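You operate a simulated robot arm through the tools that you are given. There is no shell and no other tool. Be economical: measure what you need, move in short steps, check, and stop when the job is done.

You run a simulated robot arm. Do the job below in one go: nothing can be reset, and whatever is moved stays where it is left.

TASK
Unlock the fence gate with the green key and open it.
Fine: take the key from the exchange box; hang the yellow tag on the peg by the gate before you open.

It is judged by the outcome, as a careful person would: the job done as asked, and still so three seconds after it is handed in. It fails if anything else is knocked over, pushed out of place, dropped, spilled or broken.

THE ROBOT
A 6-joint arm with a two-finger parallel gripper on a trunk, on a base that drives. Base frame: it is fixed to the floor where the robot stands at the start and does not move with it; the origin is under the middle of the robot, x ahead of it, y to its left, z up. Units: mm, degrees, N and s.
With the tool pointing down near the work surface it reaches from about 100 to 640 mm from the robot's upright axis, wherever it stands. Its first joint turns from -166.0 to 166.0 degrees. Places, roughly: fence gate [1200, -900, 900]; gate latch [1200, -1400, 1000]; gate lock [1100, -1600, 1300]; green key (4x2x5 cm) [500, 0, 1300]; keyway of the gate key lock [500, 0, 1300]; keyway of the gate lock [1100, -1600, 1300]; peg by the gate [1100, -1800, 1200]; yellow inside tag [1250, -2000, 1250]. Payload 4.1 kg.
The TCP is the grasp point between the finger pads, 23 mm short of the fingertips. In the tool frame z runs along the fingers and y along their closing line. The gripper opens to 94 mm. The fingers are 38 mm wide and 10 mm thick; the gripper's body (54 by 96 mm) begins 39 mm behind the TCP.
Orientation is that of the tool frame in the base frame, as [roll, pitch, yaw] about the fixed x, y, z axes, in that order (R = Rz(yaw) Ry(pitch) Rx(roll)). With the fingers straight down and closing along the base's y, the tool's x points along the base's -x, its y along +y and its z along -z.

THE INTERFACE
- The arm moves only by the tool apply_moves. Its argument "increments" is one flat list of numbers, 7 for each row, row after row: the shift along the tool's x, y, z in mm, then the turn, a rotation vector about the tool's x, y, z in degrees, then the opening in per cent of the stroke, from 0 (shut) to 100 (fully open). In form: [x, y, z, wx, wy, wz, grip, x, y, z, wx, wy, wz, grip, ...]. A call has 1 to 12 rows; each row shifts and turns the commanded pose from where the row before left it, along the tool's axes as they then stand. A row lasts 0.2 s, in which the tool goes at most 50 mm and 8.6 degrees; a call with a longer step from one row to the next is refused whole, and so is a gripper value outside its range. Where a pose cannot be reached the arm comes as near as it can. A force on the tool above 90 N (or 10 N above the force at the start of the call, whichever is more), or a blocked arm, ends the call early, and 0.2 s more pass. Each finger travels about 45 mm/s and halts on what it meets, pressing with about 23 N; the grip force reading is that of the motor and also rises with nothing between the fingers. The clock runs only during rows and for 0.2 s after the last one: add rows that do not move to give the fingers time. It gives the time, the measured TCP pose, the force on the tool (base axes), the opening and the grip force at its end, in the units of the frame above (readings bear some noise), with the torque about the TCP (base axes, N m) and any sound that the robot's microphone picked up.
- Cameras (640 x 400 px; columns grow to the right, rows downward): "scene" is now at [-4.4, 99.5, 1551.4]; the picture's right is [-0.77, -0.63, 0.00], its down [-0.36, 0.44, -0.82] and it looks along [0.52, -0.63, -0.57] (base axes); focal length 279 px, centre (320, 200). "wrist" rides on the gripper at [86, 16, -74] in the tool frame; the picture's right is [-0.18, 0.98, 0.00], its down [-0.58, -0.11, -0.81] and it looks along [-0.79, -0.15, 0.59] (tool axes); focal length 243 px, centre (320, 200).
- camera(camera): a new picture of that camera. No time passes.
- slide_trunk(by): slides the trunk up (or, below 0, down) by that many mm; the arm and the scene camera ride with it, the base frame stays. It gives what a move gives, with no picture.
- drive_base(legs): drives the robot by 1 to 6 legs, each [ahead, turn to the left] in mm and degrees, along the robot's own axes; the way and the turn of a leg run together, so that a leg with both is an arc; at most 1500 mm and 180 degrees a leg. The arm and the cameras ride along, it lands a little off, and it stops where it bumps. It gives what a move gives.
- pan_tilt(pan, tilt): turns the head with the scene camera to pan (to the left, within 155 degrees either way) and tilt (down, from -29 to 69), counted from straight ahead of the robot. It gives what a move gives.
- probe_pixels(camera, pixels): there is no depth. For up to 12 entries [column, row, z] of the newest picture of that camera ("zoom" is the newest enlarged one), the place [x, y] in the base frame at which the ray of that pixel passes the height z, good to about 2 mm. No time passes.
- enlarge(camera, box): a new picture of the part [left, top, right, bottom] of that camera's present view, enlarged. No time passes.
- job_done(): hands the job in; it is judged then, once.

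Go step by step. Measure first, check grasps and placings, and put right what went wrong. The budget is 80 turns and 48 pictures, counting those below and the enlarged ones. Unless the task says otherwise, let go and move clear before handing in, and close with one line.

The tools are called as name(argument=value, ...) on one line, values as JSON. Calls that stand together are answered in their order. apply_moves: Moves the arm, as the interface text tells. Its arguments: {"type":"object","properties":{"increments":{"type":"array","items":{"type":"number"}}},"required":["increments"]} The other tools are called the same way: slide_trunk (by) slides the trunk up or down; drive_base (legs) drives the base; pan_tilt (pan, tilt) turns the head that bears the scene camera; camera (camera) takes a picture; probe_pixels (camera, pixels) gives the place at which the rays of pixels pass given heights; enlarge (camera, box) takes an enlarged picture of a part of a camera's view; job_done () hands the job in.

At the start:

```text
time_s: 0.0
tool_pos: [375.5, -237.0, 1000.3]
tcp_rot: [180.0, 0.0, -179.9]
contact_force: [-0.7, 0.5, 0.1]
moment: [0.0, -0.03, -0.02]
width: 94.1
gripper_force: 0.1
trunk travel left (down, up): [-500.0, 90.0]
robot x, y, heading: [-0.2, -0.3, 0.1]
head pan, tilt: [-50.6, 35.1]
```

scene: 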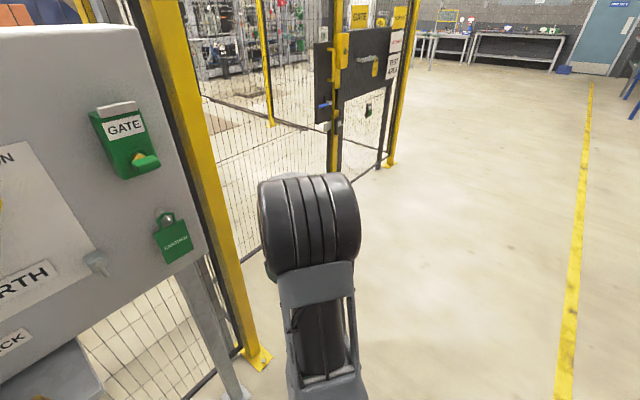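
wrist: 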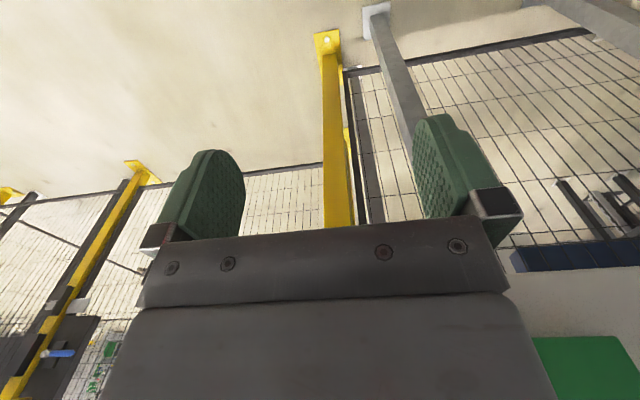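

The scene shows a green GATE lock with a key near (140,160) on a box panel, and a green item hanging at (173,238). I'll look straight at the box first, and zoom in on the gate.

enlarge(camera="scene", box=[290, 0, 450, 180])

pan_tilt(pan=-10, tilt=30)

camera(camera="scene")

```text
2.22 times, centred on (370, 90) of scene
```

zoom: 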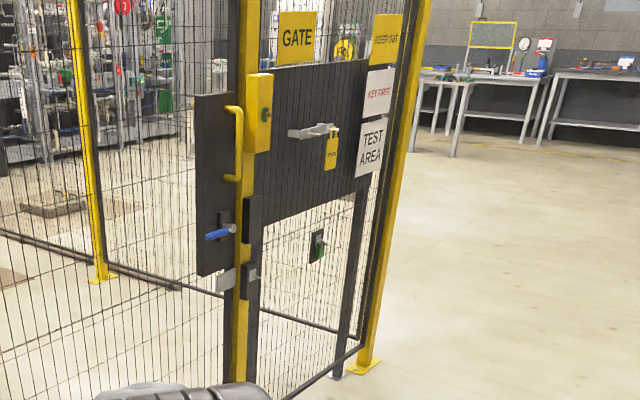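

```text
time_s: 1.1
tool_pos: [376.4, -236.9, 999.4]
tcp_rot: [180.0, 0.0, -180.0]
contact_force: [-0.1, -0.9, -0.5]
moment: [-0.02, 0.01, -0.03]
width: 94.0
gripper_force: 0.1
trunk travel left (down, up): [-500.0, 90.0]
robot x, y, heading: [0.7, 2.9, -0.1]
head pan, tilt: [-10.0, 30.0]
```

```text
44 pictures are left
```

scene: 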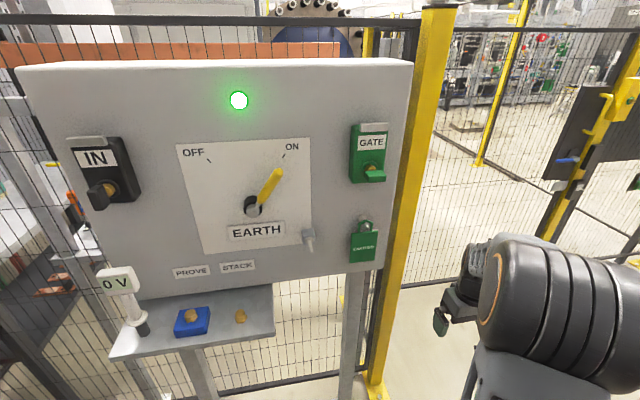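

The box has an IN key, an EARTH switch pointing at ON, a green lamp and a GATE key. I'll read it in detail before touching anything.

enlarge(camera="scene", box=[290, 80, 450, 280])

enlarge(camera="scene", box=[60, 80, 320, 350])

```text
2.00 times, centred on (370, 180) of scene
```

zoom: 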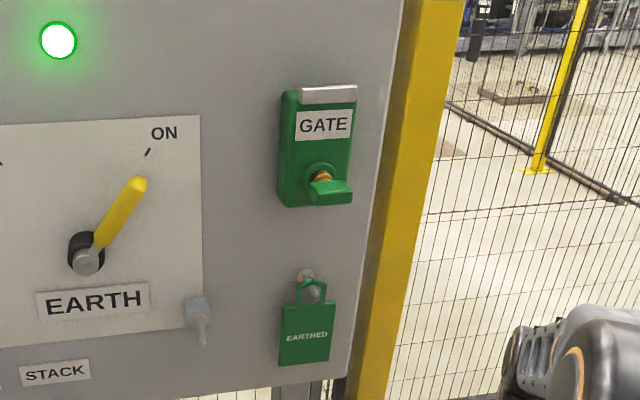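

```text
1.48 times, centred on (190, 215) of scene
```

zoom: 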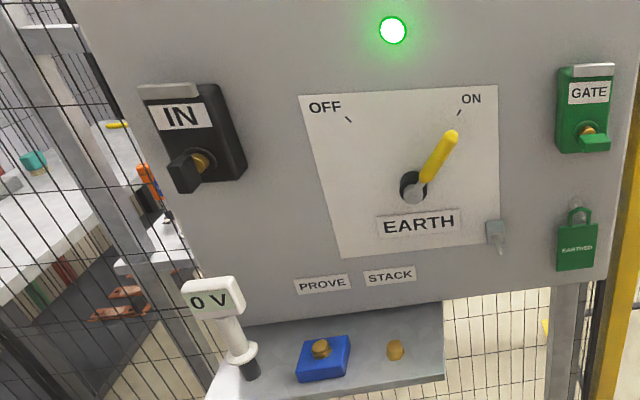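

camera(camera="scene")

probe_pixels(camera="scene", pixels=[[376, 175, 1300], [376, 175, 1250], [376, 175, 1350], [371, 128, 1350], [371, 128, 1300], [365, 225, 1200], [375, 385, 0], [200, 150, 1300], [280, 175, 1300], [104, 190, 1250]])

probe_pixels(camera="zoom", pixels=[[300, 97, 1300]])

```text
41 pictures are left
```

scene: 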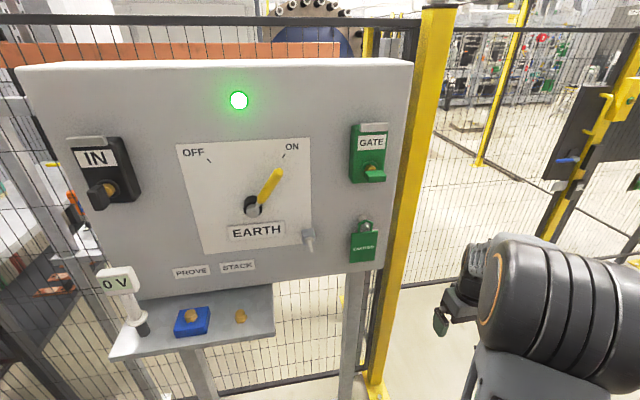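

```text
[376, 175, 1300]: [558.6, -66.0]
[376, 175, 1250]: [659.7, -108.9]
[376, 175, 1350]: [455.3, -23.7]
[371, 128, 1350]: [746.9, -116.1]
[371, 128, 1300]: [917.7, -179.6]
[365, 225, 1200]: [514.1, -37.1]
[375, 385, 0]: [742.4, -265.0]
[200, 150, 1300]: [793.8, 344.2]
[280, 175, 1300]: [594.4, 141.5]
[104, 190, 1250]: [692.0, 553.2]
```

```text
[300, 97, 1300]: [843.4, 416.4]
```

I need depth; I'll raise the trunk 90 mm for a stereo baseline (and reach) and look again.

slide_trunk(by=90)

camera(camera="scene")

enlarge(camera="scene", box=[290, 130, 450, 330])

```text
time_s: 2.3
tool_pos: [376.6, -236.3, 1090.1]
tcp_rot: [-180.0, 0.0, 180.0]
contact_force: [-0.3, -0.2, 0.9]
moment: [-0.01, 0.03, 0.04]
width: 94.1
gripper_force: 0.1
trunk travel left (down, up): [-590.0, 0.0]
robot x, y, heading: [-0.7, -2.6, 0.3]
head pan, tilt: [-10.0, 30.0]
```

```text
40 pictures are left
```

scene: 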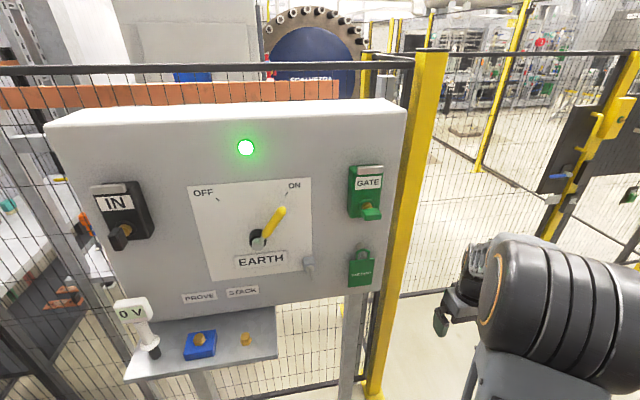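

```text
2.00 times, centred on (370, 230) of scene
```

zoom: 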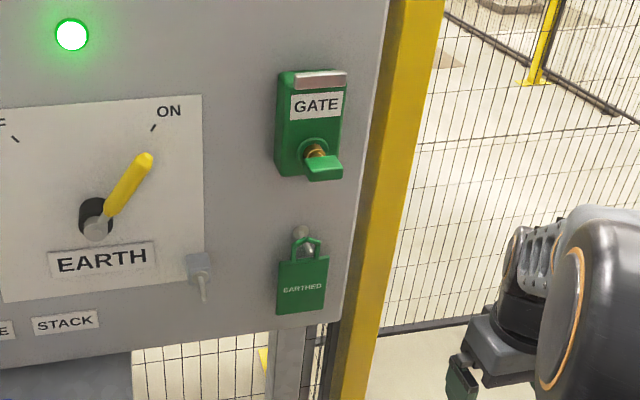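

probe_pixels(camera="zoom", pixels=[[309, 170, 1300], [309, 170, 1350], [343, 167, 1300], [343, 167, 1350], [326, 169, 1340], [316, 152, 1340], [316, 152, 1300], [338, 155, 1340], [304, 158, 1340], [309, 181, 1320], [343, 178, 1320]])

probe_pixels(camera="scene", pixels=[[372, 213, 1300], [372, 213, 1350], [258, 244, 1300], [118, 245, 1300], [280, 210, 1300], [383, 290, 1200], [362, 165, 1350], [405, 100, 1400]])

```text
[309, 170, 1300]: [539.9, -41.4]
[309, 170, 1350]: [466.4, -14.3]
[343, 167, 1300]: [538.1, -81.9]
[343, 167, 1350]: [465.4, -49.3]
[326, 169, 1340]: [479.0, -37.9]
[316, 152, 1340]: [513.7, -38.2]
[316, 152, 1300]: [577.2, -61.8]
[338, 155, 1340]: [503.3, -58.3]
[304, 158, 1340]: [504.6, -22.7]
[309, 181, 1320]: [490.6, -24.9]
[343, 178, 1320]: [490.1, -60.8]
```

```text
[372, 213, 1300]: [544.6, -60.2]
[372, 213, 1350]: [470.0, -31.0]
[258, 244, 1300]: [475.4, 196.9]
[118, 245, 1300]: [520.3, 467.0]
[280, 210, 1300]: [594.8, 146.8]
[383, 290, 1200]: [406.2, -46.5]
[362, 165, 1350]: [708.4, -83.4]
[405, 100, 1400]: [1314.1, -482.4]
```

The key plate seems about x≈510–540, y≈-60, z≈1300. Before choosing the grasp I'll look at the gate lock to see how the key must go in.

pan_tilt(pan=-52, tilt=12)

enlarge(camera="scene", box=[270, 130, 470, 255])

```text
time_s: 3.4
tool_pos: [375.3, -236.8, 1089.0]
tcp_rot: [179.9, 0.0, -179.9]
contact_force: [0.5, -0.6, -0.6]
moment: [0.0, 0.01, 0.01]
width: 94.1
gripper_force: 0.1
trunk travel left (down, up): [-590.0, 0.0]
robot x, y, heading: [-2.4, 1.0, -0.1]
head pan, tilt: [-52.0, 12.0]
```

```text
3.20 times, centred on (370, 192) of scene
```

zoom: 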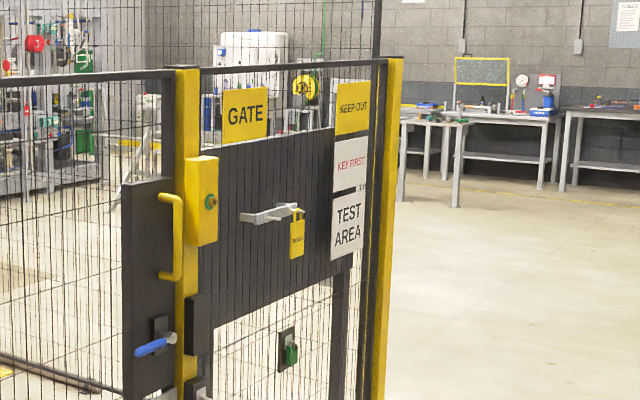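

The gate lock's keyway faces the robot side (zoom 210,202), right of the latch lever. First get the key: I'll pitch the tool up to point along +x.

apply_moves(increments=[0, 0, 0, 0, -8.2, 0, 100, 0, 0, 0, 0, -8.2, 0, 100, 0, 0, 0, 0, -8.2, 0, 100, 0, 0, 0, 0, -8.2, 0, 100, 0, 0, 0, 0, -8.2, 0, 100, 0, 0, 0, 0, -8.2, 0, 100, 0, 0, 0, 0, -8.2, 0, 100, 0, 0, 0, 0, -8.2, 0, 100, 0, 0, 0, 0, -8.2, 0, 100, 0, 0, 0, 0, -8.1, 0, 100, 0, 0, 0, 0, -8.1, 0, 100])

```text
time_s: 5.8
tool_pos: [376.2, -236.3, 1090.3]
tcp_rot: [-12.8, 89.8, -12.9]
contact_force: [-0.4, 0.1, -0.4]
moment: [0.01, -0.02, 0.01]
width: 93.9
gripper_force: 0.1
trunk travel left (down, up): [-590.0, 0.0]
robot x, y, heading: [1.1, -3.4, 0.0]
head pan, tilt: [-52.0, 12.0]
```

apply_moves(increments=[0, 0, 0, 0, 0, -8.2, 100, 0, 0, 0, 0, 0, -8.2, 100, 0, 0, 0, 0, 0, -8.2, 100, 0, 0, 0, 0, 0, -8.2, 100, 0, 0, 0, 0, 0, -8.2, 100, 0, 0, 0, 0, 0, -8.2, 100, 0, 0, 0, 0, 0, -8.2, 100, 0, 0, 0, 0, 0, -8.2, 100, 0, 0, 0, 0, 0, -8.2, 100, 0, 0, 0, 0, 0, -8.1, 100, 0, 0, 0, 0, 0, -8.1, 100])

apply_moves(increments=[0, -40, 0, 0, 0, 0, 100, 0, -40, 0, 0, 0, 0, 100, 0, -40, 0, 0, 0, 0, 100, 0, -40, 0, 0, 0, 0, 100, 0, -40, 0, 0, 0, 0, 100, -35, 0, -5, 0, 0, 0, 100, -35, 0, -5, 0, 0, 0, 100, -35, 0, -5, 0, 0, 0, 100, -35, 0, 0, 0, 0, 0, 100, 0, 0, 0, 0, 0, 0, 100])

camera(camera="wrist")

```text
time_s: 8.2
tool_pos: [380.6, -357.3, 1540.5]
tcp_rot: [-90.5, 0.4, -90.0]
contact_force: [-0.1, -0.4, -0.5]
moment: [-0.03, 0.05, 0.0]
width: 94.0
gripper_force: 0.1
out of reach, approached as far as the arm can: row 1, 2, 3, 4, 5, 6, 7, 8, 9, 10, 11
trunk travel left (down, up): [-590.0, 0.0]
robot x, y, heading: [-1.0, 3.5, -0.2]
head pan, tilt: [-52.0, 12.0]
```

```text
time_s: 10.4
tool_pos: [360.2, -204.2, 1695.9]
tcp_rot: [-90.0, -0.1, -89.9]
contact_force: [0.0, 0.1, 0.2]
moment: [-0.04, -0.02, -0.01]
width: 94.0
gripper_force: 0.0
out of reach, approached as far as the arm can: row 4, 5
trunk travel left (down, up): [-590.0, 0.0]
robot x, y, heading: [1.1, -1.5, -0.0]
head pan, tilt: [-52.0, 12.0]
```

```text
37 pictures are left
```

wrist: 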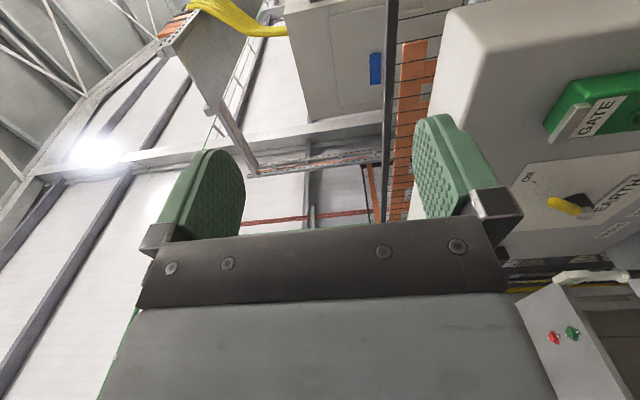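

The arm was out of reach low down and went high (z≈1696) but with the desired orientation. I'll descend gradually, watching reach.

apply_moves(increments=[0, 40, 0, 0, 0, 0, 100, 0, 40, 0, 0, 0, 0, 100, 0, 40, 0, 0, 0, 0, 100, 0, 40, 0, 0, 0, 0, 100, 0, 40, 0, 0, 0, 0, 100])

```text
time_s: 11.6
tool_pos: [359.3, -196.1, 1525.3]
tcp_rot: [-90.6, 0.5, -90.1]
contact_force: [0.0, 0.0, -0.2]
moment: [0.02, 0.01, -0.04]
width: 94.0
gripper_force: 0.1
out of reach, approached as far as the arm can: row 5
trunk travel left (down, up): [-590.0, 0.0]
robot x, y, heading: [-1.0, -1.0, 0.1]
head pan, tilt: [-52.0, 12.0]
```

The arm needs to be higher relative to its shoulder, so I'll lower the trunk instead: 210 mm down brings the tool to about z 1315.

slide_trunk(by=-210)

pan_tilt(pan=-12, tilt=15)

camera(camera="scene")

camera(camera="wrist")

```text
time_s: 13.9
tool_pos: [359.4, -195.1, 1315.7]
tcp_rot: [-90.5, 0.5, -90.0]
contact_force: [-1.0, 0.7, -0.3]
moment: [0.02, 0.0, 0.08]
width: 94.0
gripper_force: 0.1
trunk travel left (down, up): [-380.0, 210.0]
robot x, y, heading: [2.7, 2.5, 0.2]
head pan, tilt: [-52.0, 12.0]
```

```text
time_s: 14.9
tool_pos: [359.1, -195.2, 1315.9]
tcp_rot: [-90.6, 0.5, -90.1]
contact_force: [0.1, -0.2, 0.1]
moment: [-0.02, 0.01, -0.01]
width: 94.0
gripper_force: 0.0
trunk travel left (down, up): [-380.0, 210.0]
robot x, y, heading: [1.8, 0.4, -0.1]
head pan, tilt: [-12.0, 15.0]
```

```text
36 pictures are left
```

scene: 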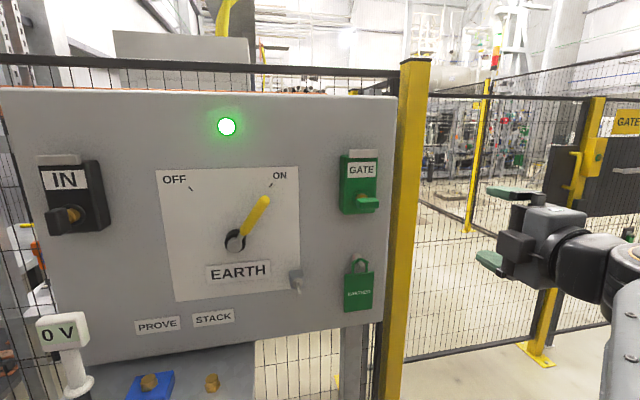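

```text
35 pictures are left
```

wrist: 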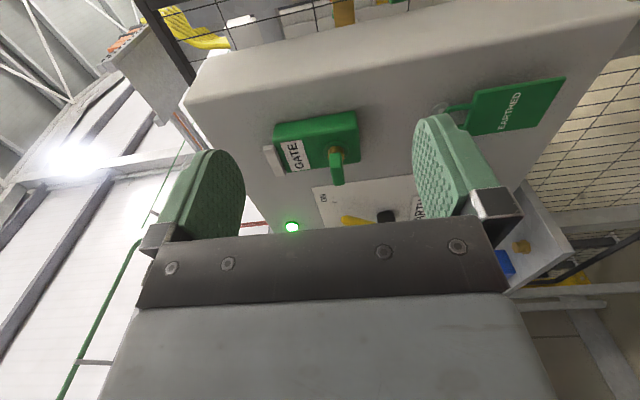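

probe_pixels(camera="scene", pixels=[[368, 203, 1320], [368, 203, 1300], [368, 203, 1340], [379, 203, 1320], [358, 203, 1320]])

probe_pixels(camera="wrist", pixels=[[337, 167, 1310], [337, 167, 1330], [337, 185, 1320], [345, 165, 1320], [328, 150, 1320]])

enlarge(camera="wrist", box=[240, 90, 400, 190])

```text
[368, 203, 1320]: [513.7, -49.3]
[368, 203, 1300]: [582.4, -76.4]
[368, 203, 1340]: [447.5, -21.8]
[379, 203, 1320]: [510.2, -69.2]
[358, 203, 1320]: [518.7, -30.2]
```

```text
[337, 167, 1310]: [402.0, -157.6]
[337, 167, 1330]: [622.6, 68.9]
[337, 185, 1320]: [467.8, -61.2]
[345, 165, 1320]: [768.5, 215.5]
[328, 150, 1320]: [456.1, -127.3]
```

```text
4.00 times, centred on (320, 140) of wrist
```

zoom: 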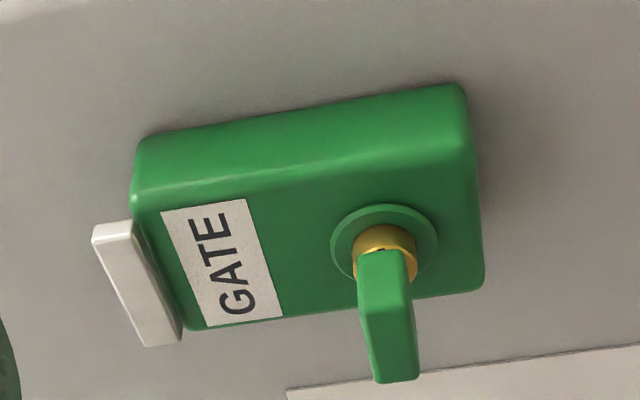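

Intersecting rays puts the key plate centre at about (509, -47.5, 1320), its faces horizontal, ~12 mm thick. I'll line up in y/z with a half-open gripper and approach to x≈455.

apply_moves(increments=[-37, -1, 0, 0, 0, 0, 55, -37, -1, 0, 0, 0, 0, 55, -37, -1, 0, 0, 0, 0, 55, -36.5, -1, 0, 0, 0, 0, 55, 0, 0, 32, 0, 0, 0, 55, 0, 0, 32, 0, 0, 0, 55, 0, 0, 31, 0, 0, 0, 55, 0, 0, 0, 0, 0, 0, 55])

camera(camera="wrist")

camera(camera="scene")

```text
time_s: 16.0
tool_pos: [393.5, -141.6, 1258.8]
tcp_rot: [-100.1, 4.1, -102.4]
contact_force: [0.2, 0.0, 2.8]
moment: [0.02, 0.17, -0.01]
width: 51.9
gripper_force: 0.0
trunk travel left (down, up): [-380.0, 210.0]
robot x, y, heading: [-1.9, 0.4, 0.1]
head pan, tilt: [-12.0, 15.0]
stopped in row 5: the arm was blocked; the commanded pose is now the measured one
```

```text
33 pictures are left
```

wrist: 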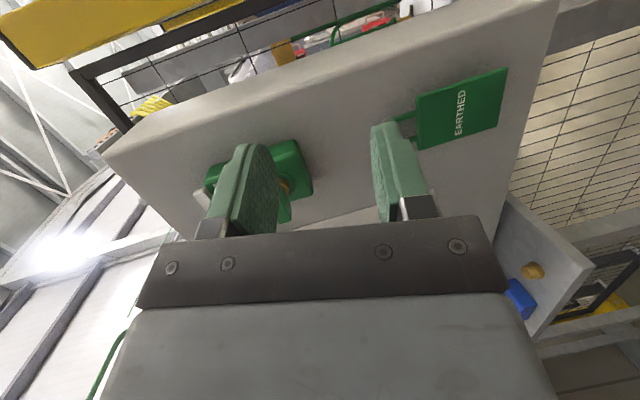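

```text
32 pictures are left
```

scene: 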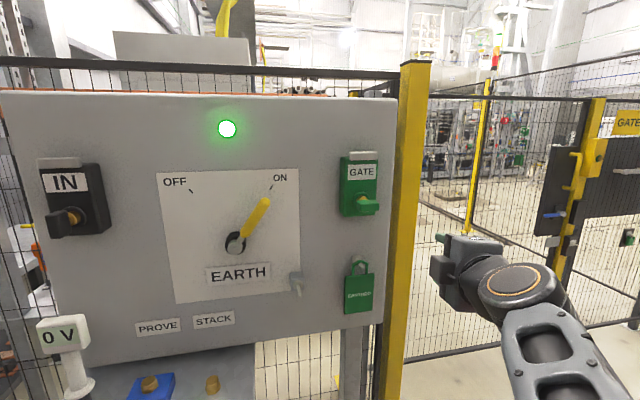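

The arm got blocked because it's folded too close to its own axis; backing the base 180 mm gives it room.

drive_base(legs=[[-180, 0]])

apply_moves(increments=[0, 0, 35, 0, 0, 0, 55, 0, 0, 35, 0, 0, 0, 55, 0, 0, 35, 0, 0, 0, 55, 0, 0, 0, 0, 0, 0, 55])

```text
time_s: 17.5
tool_pos: [214.8, -141.0, 1256.2]
tcp_rot: [-100.3, 4.1, -102.4]
contact_force: [-0.6, 0.3, 0.0]
moment: [-0.01, -0.01, 0.02]
width: 51.7
gripper_force: 0.2
trunk travel left (down, up): [-380.0, 210.0]
robot x, y, heading: [-178.8, 0.2, -0.2]
head pan, tilt: [-12.0, 15.0]
```

```text
time_s: 18.5
tool_pos: [315.6, -163.0, 1235.6]
tcp_rot: [-100.4, 4.0, -102.4]
contact_force: [0.2, -0.5, -0.2]
moment: [0.0, 0.01, 0.0]
width: 51.8
gripper_force: 0.0
trunk travel left (down, up): [-380.0, 210.0]
robot x, y, heading: [-177.8, -1.4, -0.0]
head pan, tilt: [-12.0, 15.0]
```

apply_moves(increments=[0, 0, 0, 3.32, -4, -1.7, 55, 0, 0, 0, 3.32, -4, -1.7, 55, 0, 0, 0, 3.32, -4, -1.7, 55, -29, -21, 0, 0, 0, 0, 55, -29, -21, 0, 0, 0, 0, 55, -29, -21, 0, 0, 0, 0, 55, -28.5, -21, 0, 0, 0, 0, 55, 0, 0, 0, 0, 0, 0, 55])

```text
time_s: 20.3
tool_pos: [311.0, -29.8, 1393.4]
tcp_rot: [-89.8, 0.1, -90.1]
contact_force: [0.3, -0.1, -0.6]
moment: [-0.01, 0.01, -0.02]
width: 51.9
gripper_force: 0.1
out of reach, approached as far as the arm can: row 1, 2, 3
trunk travel left (down, up): [-380.0, 210.0]
robot x, y, heading: [-178.0, -0.0, 0.0]
head pan, tilt: [-12.0, 15.0]
```

apply_moves(increments=[5, 0, 35, 0, 0, 0, 55, 5, 0, 35, 0, 0, 0, 55, 5, 25, 30, 0, 0, 0, 55, 2.7, 25, 20, 0, 0, 0, 55, 0, 23.4, 10, 0, 0, 0, 55, 0, 0, 0, 0, 0, 0, 55])

camera(camera="wrist")

camera(camera="scene")

```text
time_s: 21.7
tool_pos: [443.0, -49.1, 1322.3]
tcp_rot: [-89.9, 0.2, -90.0]
contact_force: [0.4, -0.5, -0.8]
moment: [0.0, -0.01, -0.02]
width: 51.6
gripper_force: 0.1
trunk travel left (down, up): [-380.0, 210.0]
robot x, y, heading: [-179.3, -2.0, 0.1]
head pan, tilt: [-12.0, 15.0]
```

```text
31 pictures are left
```

wrist: 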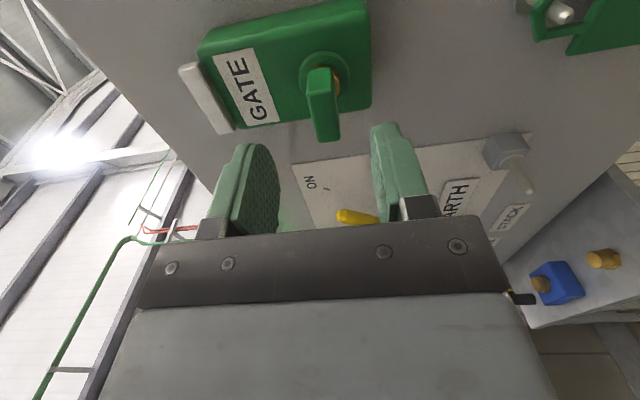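

```text
30 pictures are left
```

scene: 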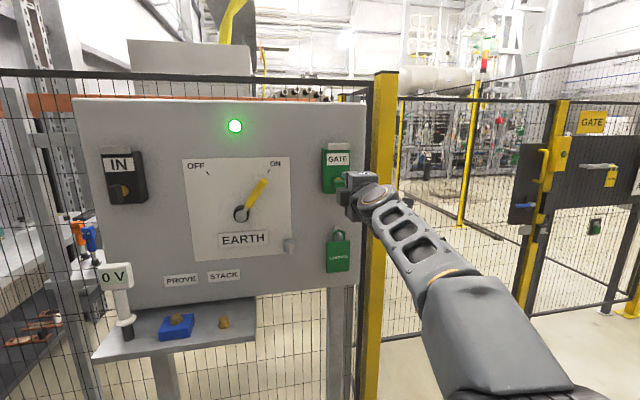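

enlarge(camera="wrist", box=[250, 20, 410, 160])

```text
2.86 times, centred on (330, 90) of wrist
```

zoom: 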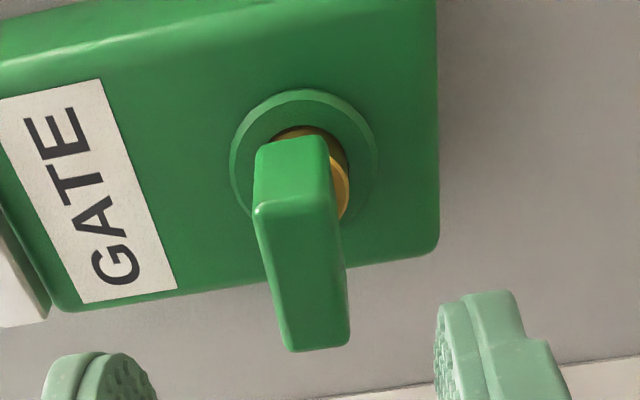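

The plate front is at x≈498, y≈-42, z≈1320 and lies between the fingers in height. I'll advance 69 mm and close.

apply_moves(increments=[-3, 1, 25, 0, 0, 0, 55, -3, 1, 25, 0, 0, 0, 55, 0, 0, 19, 0, 0, 0, 55, 0, 0, 0, 0, 0, 0, 55])

camera(camera="wrist")

```text
time_s: 22.7
tool_pos: [512.7, -44.0, 1319.6]
tcp_rot: [-90.0, 0.1, -90.0]
contact_force: [0.0, -0.5, -0.8]
moment: [0.02, -0.04, 0.04]
width: 51.8
gripper_force: 0.0
trunk travel left (down, up): [-380.0, 210.0]
robot x, y, heading: [-179.8, 1.0, 0.3]
head pan, tilt: [-12.0, 15.0]
```

```text
28 pictures are left
```

wrist: 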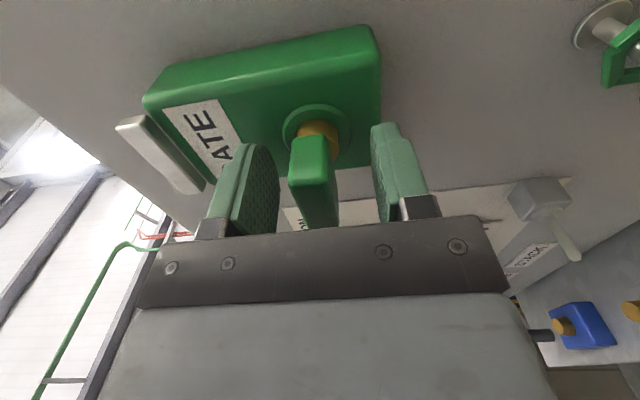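

apply_moves(increments=[0, 0, 0, 0, 0, 0, 0, 0, 0, 0, 0, 0, 0, 0, 0, 0, 0, 0, 0, 0, 0, 0, 0, 0, 0, 0, 0, 0, 0, 0, 0, 0, 0, 0, 0])

enlarge(camera="wrist", box=[220, 80, 420, 240])

```text
time_s: 23.9
tool_pos: [511.1, -43.8, 1321.6]
tcp_rot: [-89.8, 0.1, -90.0]
contact_force: [5.8, -0.3, 8.7]
moment: [-0.03, -0.03, -0.04]
width: 22.5
gripper_force: 44.9
trunk travel left (down, up): [-380.0, 210.0]
robot x, y, heading: [-179.4, -1.3, -0.1]
head pan, tilt: [-12.0, 15.0]
```

```text
2.50 times, centred on (320, 160) of wrist
```

zoom: 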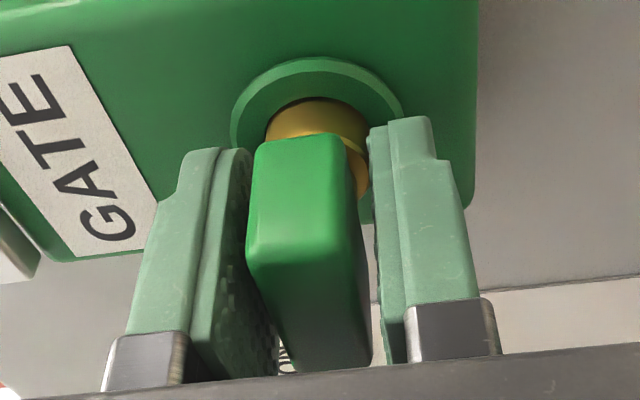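

Width is 22.5 mm and the fingertips seem to straddle the brass barrel rather than only the plate; I'll reopen, back off 9 mm and re-close to compare.

apply_moves(increments=[0, 0, 0, 0, 0, 0, 40, 0, 0, 0, 0, 0, 0, 40, 0, 1.2, -9, 0, 0, 0, 40, 0, 0, 0, 0, 0, 0, 0, 0, 0, 0, 0, 0, 0, 0, 0, 0, 0, 0, 0, 0, 0, 0, 0, 0, 0, 0, 0, 0])

enlarge(camera="wrist", box=[220, 80, 420, 240])

```text
time_s: 25.5
tool_pos: [502.1, -42.9, 1319.8]
tcp_rot: [-89.7, 0.1, -90.1]
contact_force: [6.4, -1.0, 13.2]
moment: [-0.01, -0.19, 0.01]
width: 15.8
gripper_force: 22.7
trunk travel left (down, up): [-380.0, 210.0]
robot x, y, heading: [-179.9, 1.4, 0.5]
head pan, tilt: [-12.0, 15.0]
```

```text
2.50 times, centred on (320, 160) of wrist
```

zoom: 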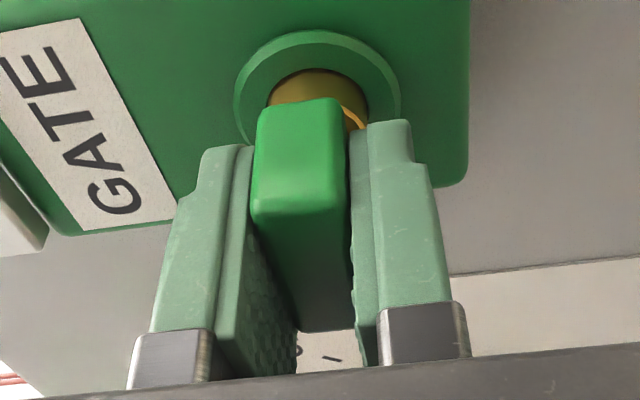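

Width is now 15.8 mm: pads are on the plate itself. I'll relieve the vertical load and try a gentle straight pull to see if it's free without turning.

apply_moves(increments=[0, -1, 0, 0, 0, 0, 0, 0, 0, -2, 0, 0, 0, 0, 0, 0, -3, 0, 0, 0, 0])

```text
time_s: 26.3
tool_pos: [497.7, -43.2, 1317.3]
tcp_rot: [-90.1, 0.1, -90.0]
contact_force: [1.1, 0.4, 2.3]
moment: [-0.02, -0.1, 0.03]
width: 15.6
gripper_force: 22.7
trunk travel left (down, up): [-380.0, 210.0]
robot x, y, heading: [-178.7, 2.5, 0.0]
head pan, tilt: [-12.0, 15.0]
```

apply_moves(increments=[0, 0, -5, 0, 0, 0, 0, 0, 0, -5, 0, 0, 0, 0])

enlarge(camera="wrist", box=[220, 80, 420, 240])

```text
time_s: 26.9
tool_pos: [487.4, -43.8, 1317.9]
tcp_rot: [-89.9, 0.1, -89.9]
contact_force: [0.4, 0.3, -0.6]
moment: [-0.01, 0.0, -0.03]
width: 15.4
gripper_force: 23.5
trunk travel left (down, up): [-380.0, 210.0]
robot x, y, heading: [-178.6, 0.5, 0.2]
head pan, tilt: [-12.0, 15.0]
```

```text
2.50 times, centred on (320, 160) of wrist
```

zoom: 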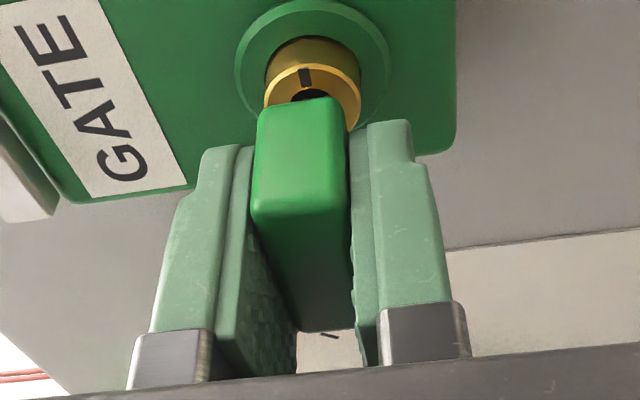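

The key slides out freely (0.4 N) with the barrel now visible. I'll pull it clear and check.

apply_moves(increments=[0, 0, -20, 0, 0, 0, 0, 0, 0, -25, 0, 0, 0, 0, 0, 0, -30, 0, 0, 0, 0, 0, 0, -30, 0, 0, 0, 0, 0, 0, 0, 0, 0, 0, 0])

enlarge(camera="wrist", box=[200, 40, 440, 240])

camera(camera="scene")

```text
time_s: 28.1
tool_pos: [380.5, -43.5, 1316.8]
tcp_rot: [-90.0, 0.2, -90.0]
contact_force: [0.2, -0.1, 0.1]
moment: [0.01, 0.03, 0.02]
width: 15.4
gripper_force: 23.0
trunk travel left (down, up): [-380.0, 210.0]
robot x, y, heading: [-178.0, -2.6, 0.0]
head pan, tilt: [-12.0, 15.0]
```

```text
2.00 times, centred on (320, 140) of wrist
```

zoom: 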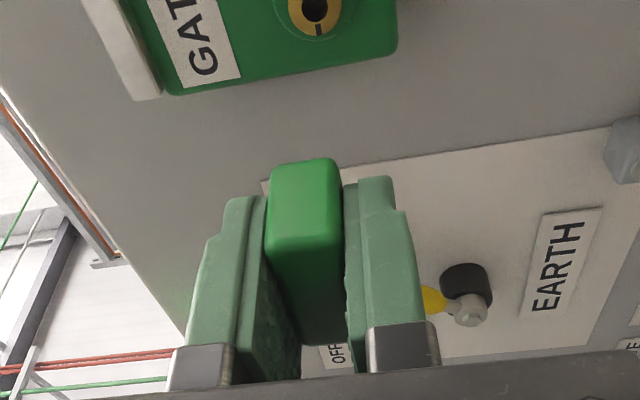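

```text
23 pictures are left
```

scene: 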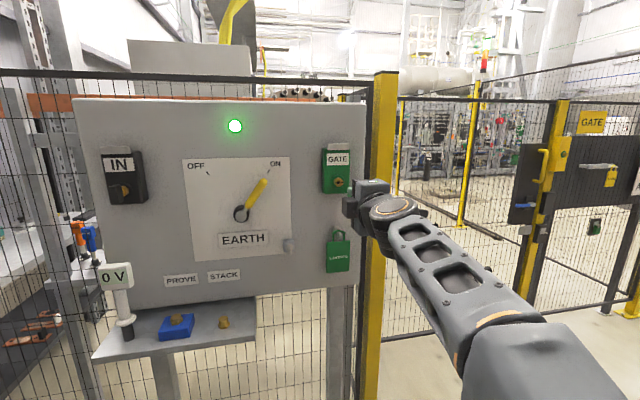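

The key is out, held firmly (15.4 mm) and the box lock is empty. Now I'll drive to face the gate: right turn, along -y, left turn.

drive_base(legs=[[0, -90], [1500, 0], [0, 90]])

pan_tilt(pan=-5, tilt=12)

camera(camera="scene")

```text
time_s: 43.1
tool_pos: [360.2, -1525.3, 1318.0]
tcp_rot: [-89.9, 0.2, -90.6]
contact_force: [0.7, 0.8, -0.9]
moment: [0.02, -0.02, -0.03]
width: 15.3
gripper_force: 23.2
trunk travel left (down, up): [-380.0, 210.0]
robot x, y, heading: [-201.5, -1477.3, -0.5]
head pan, tilt: [-12.0, 15.0]
```

```text
time_s: 43.8
tool_pos: [360.3, -1525.4, 1317.7]
tcp_rot: [-90.0, 0.1, -90.5]
contact_force: [-1.0, 0.9, -0.7]
moment: [-0.01, 0.0, 0.01]
width: 15.4
gripper_force: 22.2
trunk travel left (down, up): [-380.0, 210.0]
robot x, y, heading: [-199.9, -1474.9, -0.6]
head pan, tilt: [-5.0, 12.0]
```

```text
22 pictures are left
```

scene: 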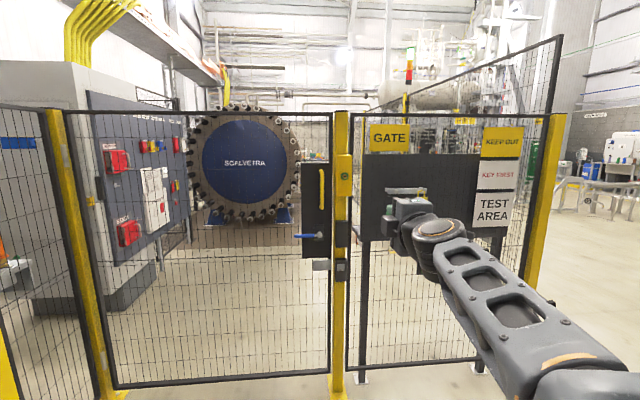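

enlarge(camera="scene", box=[290, 120, 450, 300])

enlarge(camera="wrist", box=[240, 0, 640, 240])

```text
2.22 times, centred on (370, 210) of scene
```

zoom: 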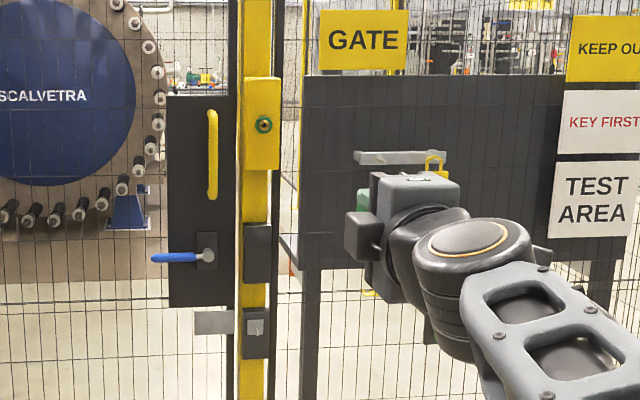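

```text
1.60 times, centred on (440, 120) of wrist
```

zoom: 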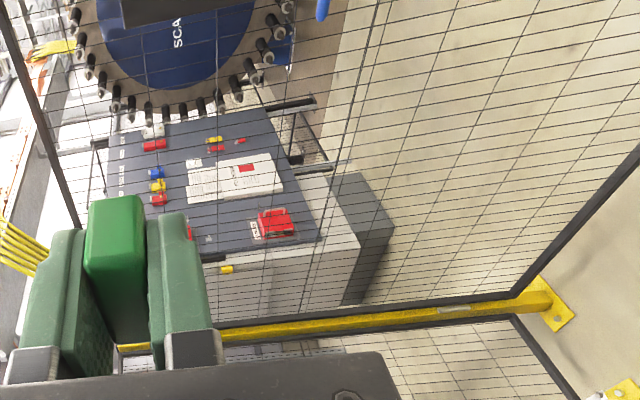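

probe_pixels(camera="zoom", pixels=[[320, 200, 1300]])

probe_pixels(camera="scene", pixels=[[344.4, 176.3, 1320], [344.4, 176.3, 1300], [344.4, 176.3, 1280], [337, 388, 0], [118, 398, 0]])

```text
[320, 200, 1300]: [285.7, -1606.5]
```

```text
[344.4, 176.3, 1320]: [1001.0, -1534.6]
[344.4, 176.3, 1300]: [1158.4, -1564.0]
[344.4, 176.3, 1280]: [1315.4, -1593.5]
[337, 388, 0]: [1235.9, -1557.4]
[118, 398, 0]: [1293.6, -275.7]
```

drive_base(legs=[[540, 0.6]])

pan_tilt(pan=-8, tilt=10)

camera(camera="wrist")

camera(camera="scene")

```text
time_s: 47.0
tool_pos: [904.8, -1514.9, 1318.6]
tcp_rot: [-89.9, 0.2, -89.7]
contact_force: [0.1, -0.9, 0.7]
moment: [0.01, 0.02, 0.05]
width: 15.4
gripper_force: 22.8
trunk travel left (down, up): [-380.0, 210.0]
robot x, y, heading: [343.9, -1471.2, 0.7]
head pan, tilt: [-5.0, 12.0]
```

```text
time_s: 47.6
tool_pos: [905.9, -1515.2, 1317.4]
tcp_rot: [-90.0, 0.1, -89.6]
contact_force: [-0.4, 0.5, -0.5]
moment: [-0.04, 0.06, 0.01]
width: 15.3
gripper_force: 23.3
trunk travel left (down, up): [-380.0, 210.0]
robot x, y, heading: [343.5, -1477.9, 0.3]
head pan, tilt: [-8.0, 10.0]
```

```text
19 pictures are left
```

wrist: 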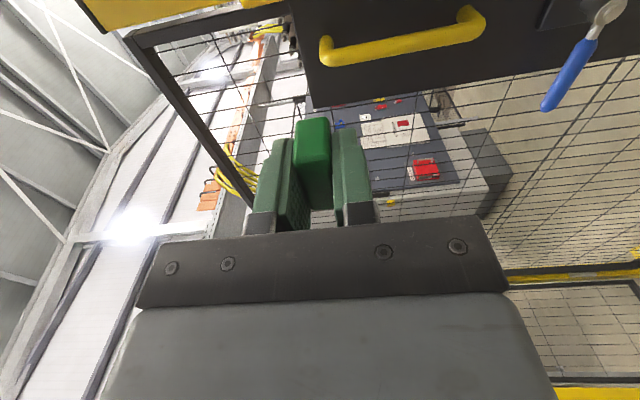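

```text
18 pictures are left
```

scene: 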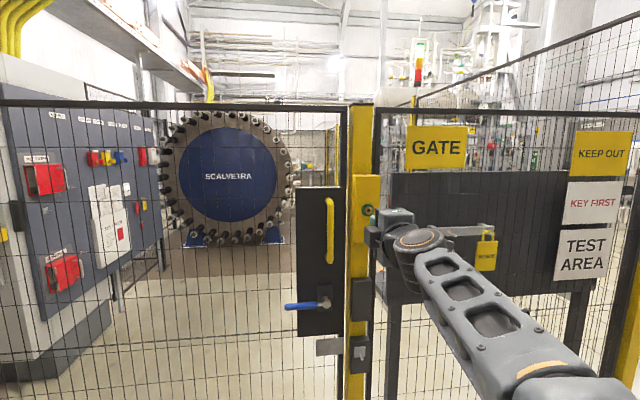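

probe_pixels(camera="scene", pixels=[[367, 210, 1320], [367, 210, 1300], [367, 210, 1280], [355, 210, 1300], [380, 210, 1300], [488, 250, 1200], [488, 250, 1250], [490, 228, 1250]])

enlarge(camera="scene", box=[330, 160, 510, 290])

```text
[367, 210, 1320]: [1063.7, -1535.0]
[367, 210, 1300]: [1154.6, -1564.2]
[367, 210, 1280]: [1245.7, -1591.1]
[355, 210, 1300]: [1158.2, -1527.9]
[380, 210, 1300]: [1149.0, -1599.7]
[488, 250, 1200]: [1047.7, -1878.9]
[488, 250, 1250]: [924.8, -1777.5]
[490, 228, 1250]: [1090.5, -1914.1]
```

```text
3.08 times, centred on (420, 225) of scene
```

zoom: 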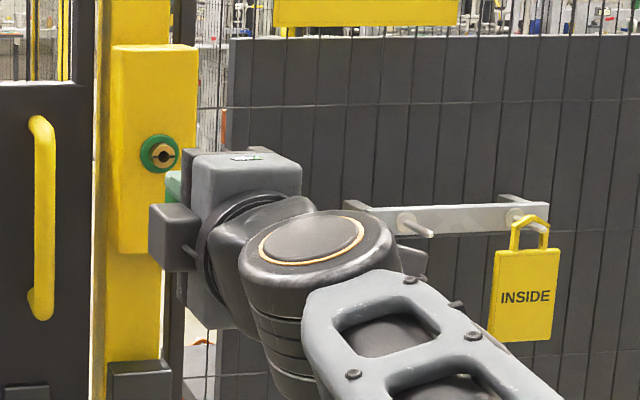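

The bracket has two pegs: the left (zoom 415,225) is empty and the right one holds the INSIDE tag. The keyway slot is horizontal, matching the key; lock at about (1150, -1563, 1301). I'll drive 70 mm nearer and align for a closer look.

drive_base(legs=[[70, 0]])

apply_moves(increments=[16, 6, 20, 0, 0, 0, 0, 16, 6, 20, 0, 0, 0, 0, 16, 5, 20, 0, 0, 0, 0, 0, 0, 0, 0, 0, 0, 0])

camera(camera="wrist")

```text
time_s: 48.6
tool_pos: [976.6, -1514.4, 1317.1]
tcp_rot: [-89.9, 0.1, -89.6]
contact_force: [-0.4, 0.3, -0.2]
moment: [-0.03, 0.0, 0.05]
width: 15.3
gripper_force: 22.7
trunk travel left (down, up): [-380.0, 210.0]
robot x, y, heading: [416.7, -1473.6, 0.4]
head pan, tilt: [-8.0, 10.0]
```

```text
time_s: 49.6
tool_pos: [1037.6, -1559.1, 1301.5]
tcp_rot: [-90.3, 0.2, -89.6]
contact_force: [1.0, -0.7, -0.3]
moment: [0.03, 0.0, -0.01]
width: 15.3
gripper_force: 22.8
trunk travel left (down, up): [-380.0, 210.0]
robot x, y, heading: [415.6, -1472.8, 0.6]
head pan, tilt: [-8.0, 10.0]
```

```text
16 pictures are left
```

wrist: 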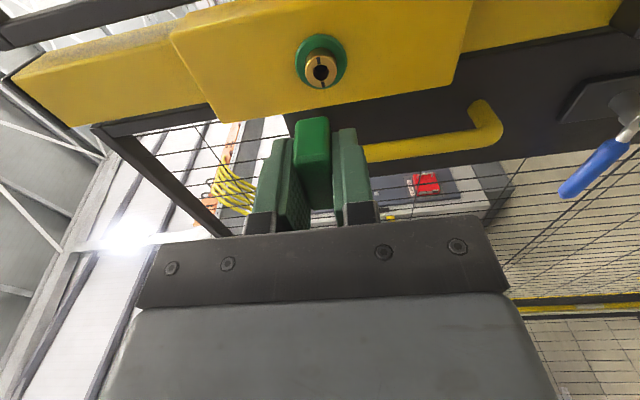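

The keyway is at wrist (321,70), giving (1143, -1560, 1300.7); seated TCP x should be ≈1112. I'll correct the 0.4° yaw, advance 38 mm and check alignment up close.

apply_moves(increments=[1, 0.5, 15, 0, 0.4, 0, 0, 0, 0, 15, 0, 0, 0, 0, 0, 0, 8, 0, 0, 0, 0, 0, 0, 0, 0, 0, 0, 0])

enlarge(camera="wrist", box=[240, 40, 400, 240])

```text
time_s: 50.6
tool_pos: [1075.2, -1563.1, 1300.2]
tcp_rot: [-89.9, 0.1, -89.9]
contact_force: [0.7, -0.5, 0.2]
moment: [-0.02, 0.03, 0.01]
width: 15.3
gripper_force: 22.8
trunk travel left (down, up): [-380.0, 210.0]
robot x, y, heading: [418.4, -1476.2, 0.2]
head pan, tilt: [-8.0, 10.0]
```

```text
2.00 times, centred on (320, 140) of wrist
```

zoom: 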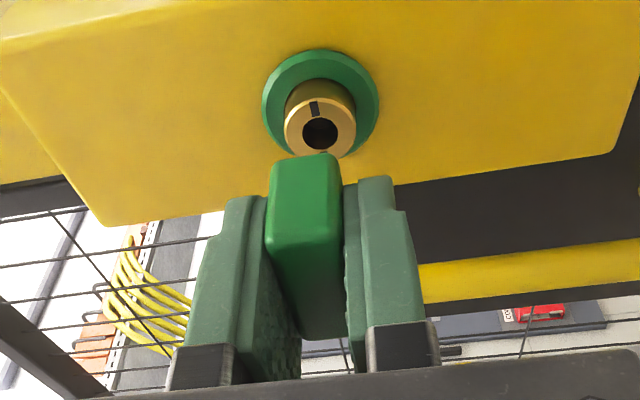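

Nearly aligned; the barrel appears ~2 mm toward +y relative to the tool. I'll shift 2 mm and advance 16 mm so the tip is at the barrel, then check.

apply_moves(increments=[-2, 0, 8, 0, 0, 0, 0, 0, 0, 8, 0, 0, 0, 0, 0, 0, 0, 0, 0, 0, 0])

enlarge(camera="wrist", box=[260, 80, 380, 200])

```text
time_s: 51.4
tool_pos: [1091.0, -1561.3, 1300.1]
tcp_rot: [-89.9, 0.1, -89.9]
contact_force: [-0.3, -0.1, -0.3]
moment: [-0.02, 0.01, -0.01]
width: 15.6
gripper_force: 23.2
trunk travel left (down, up): [-380.0, 210.0]
robot x, y, heading: [414.9, -1477.8, 0.6]
head pan, tilt: [-8.0, 10.0]
```

```text
3.33 times, centred on (320, 140) of wrist
```

zoom: 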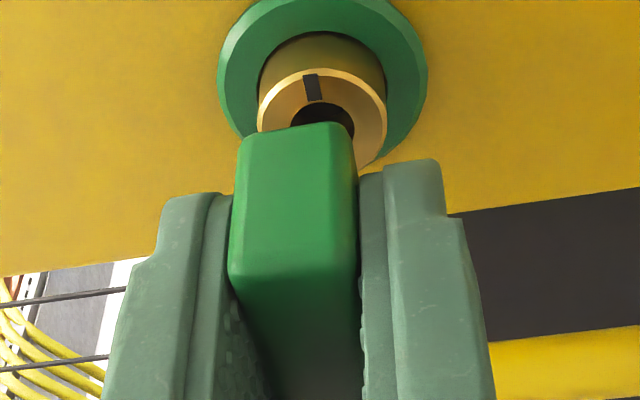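

No contact yet. Compared with the reference view at the box, the barrel sits ~2 mm lower relative to the key, so I'll shift down 1.5 mm and advance slowly, watching force.

apply_moves(increments=[0, 1.5, 2, 0, 0, 0, 0, 0, 0, 3, 0, 0, 0, 0, 0, 0, 0, 0, 0, 0, 0])

apply_moves(increments=[0, 0, 3, 0, 0, 0, 0, 0, 0, 0, 0, 0, 0, 0])

```text
time_s: 52.2
tool_pos: [1094.3, -1561.3, 1299.6]
tcp_rot: [-89.9, 0.1, -89.9]
contact_force: [0.2, 0.4, -0.3]
moment: [-0.01, 0.01, -0.03]
width: 15.4
gripper_force: 23.4
trunk travel left (down, up): [-380.0, 210.0]
robot x, y, heading: [412.3, -1473.4, 0.4]
head pan, tilt: [-8.0, 10.0]
```

```text
time_s: 52.8
tool_pos: [1098.9, -1561.1, 1298.7]
tcp_rot: [-90.0, 0.1, -90.0]
contact_force: [-0.7, -1.2, 0.1]
moment: [0.0, 0.0, -0.03]
width: 15.3
gripper_force: 22.5
trunk travel left (down, up): [-380.0, 210.0]
robot x, y, heading: [413.1, -1475.1, 0.7]
head pan, tilt: [-8.0, 10.0]
```

apply_moves(increments=[0, 0, 3, 0, 0, 0, 0, 0, 0, 3, 0, 0, 0, 0, 0, 0, 0, 0, 0, 0, 0])

enlarge(camera="wrist", box=[260, 80, 380, 200])

```text
time_s: 53.6
tool_pos: [1104.9, -1562.3, 1298.8]
tcp_rot: [-89.8, 0.1, -90.0]
contact_force: [7.4, -2.9, 5.0]
moment: [-0.05, -0.09, -0.12]
width: 15.5
gripper_force: 22.9
trunk travel left (down, up): [-380.0, 210.0]
robot x, y, heading: [412.4, -1477.4, 0.6]
head pan, tilt: [-8.0, 10.0]
```

```text
3.33 times, centred on (320, 140) of wrist
```

zoom: 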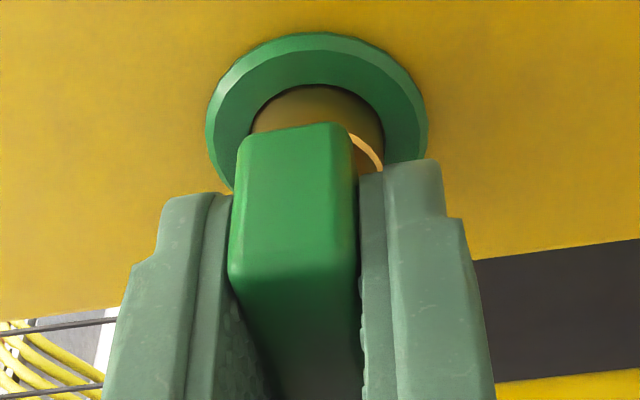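

The view now matches the seated look at the box. I'll push a few mm more to confirm it bottoms.

apply_moves(increments=[0, 0, 3, 0, 0, 0, 0, 0, 0, 0, 0, 0, 0, 0])

apply_moves(increments=[0, 0, 3, 0, 0, 0, 0, 0, 0, 0, 0, 0, 0, 0])

```text
time_s: 54.2
tool_pos: [1105.5, -1562.1, 1300.7]
tcp_rot: [-89.9, 0.1, -89.8]
contact_force: [-17.2, -1.4, -6.2]
moment: [0.01, 0.14, -0.1]
width: 15.6
gripper_force: 23.0
trunk travel left (down, up): [-380.0, 210.0]
robot x, y, heading: [418.8, -1473.7, 0.3]
head pan, tilt: [-8.0, 10.0]
```

```text
time_s: 54.8
tool_pos: [1108.9, -1562.0, 1299.6]
tcp_rot: [-89.7, 0.1, -89.9]
contact_force: [-18.0, -0.3, -7.5]
moment: [0.01, 0.22, -0.01]
width: 15.6
gripper_force: 22.9
trunk travel left (down, up): [-380.0, 210.0]
robot x, y, heading: [409.8, -1474.1, 0.3]
head pan, tilt: [-8.0, 10.0]
```

Reaction −18 N: key has bottomed. I'll ease back 2 mm and try turning clockwise a little, watching torque.

apply_moves(increments=[0, 0, -2, 0, 0, 0, 0, 0, 0, 0, 0, 0, 6, 0, 0, 0, 0, 0, 0, 6, 0, 0, 0, 0, 0, 0, 0, 0])

```text
time_s: 55.8
tool_pos: [1109.5, -1562.3, 1300.2]
tcp_rot: [-89.9, 12.1, -89.8]
contact_force: [1.2, -2.5, 3.6]
moment: [-0.02, -0.12, 0.01]
width: 16.0
gripper_force: 22.6
trunk travel left (down, up): [-380.0, 210.0]
robot x, y, heading: [419.4, -1474.2, 0.1]
head pan, tilt: [-8.0, 10.0]
```

It turns with little torque. Continue to 90°.

apply_moves(increments=[0, 0, 0, 0, 0, 7.8, 0, 0, 0, 0, 0, 0, 7.8, 0, 0, 0, 0, 0, 0, 7.8, 0, 0, 0, 0, 0, 0, 7.8, 0, 0, 0, 0, 0, 0, 0, 0])

enlarge(camera="wrist", box=[260, 80, 380, 200])

```text
time_s: 57.0
tool_pos: [1108.3, -1562.3, 1300.7]
tcp_rot: [-89.4, 43.4, -89.7]
contact_force: [13.9, -6.8, 24.5]
moment: [-0.09, -0.37, -0.03]
width: 15.5
gripper_force: 22.8
trunk travel left (down, up): [-380.0, 210.0]
robot x, y, heading: [409.9, -1476.8, 0.9]
head pan, tilt: [-8.0, 10.0]
```

```text
3.33 times, centred on (320, 140) of wrist
```

zoom: 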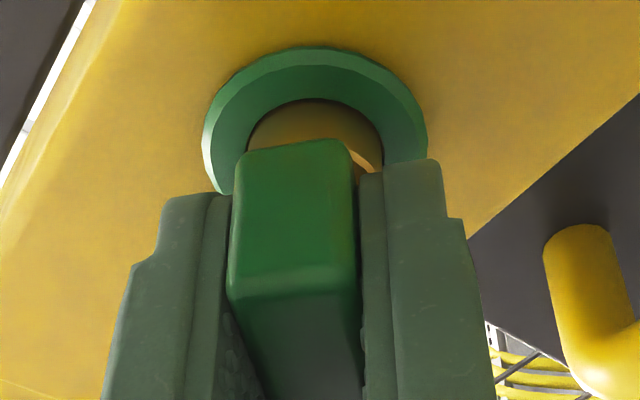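

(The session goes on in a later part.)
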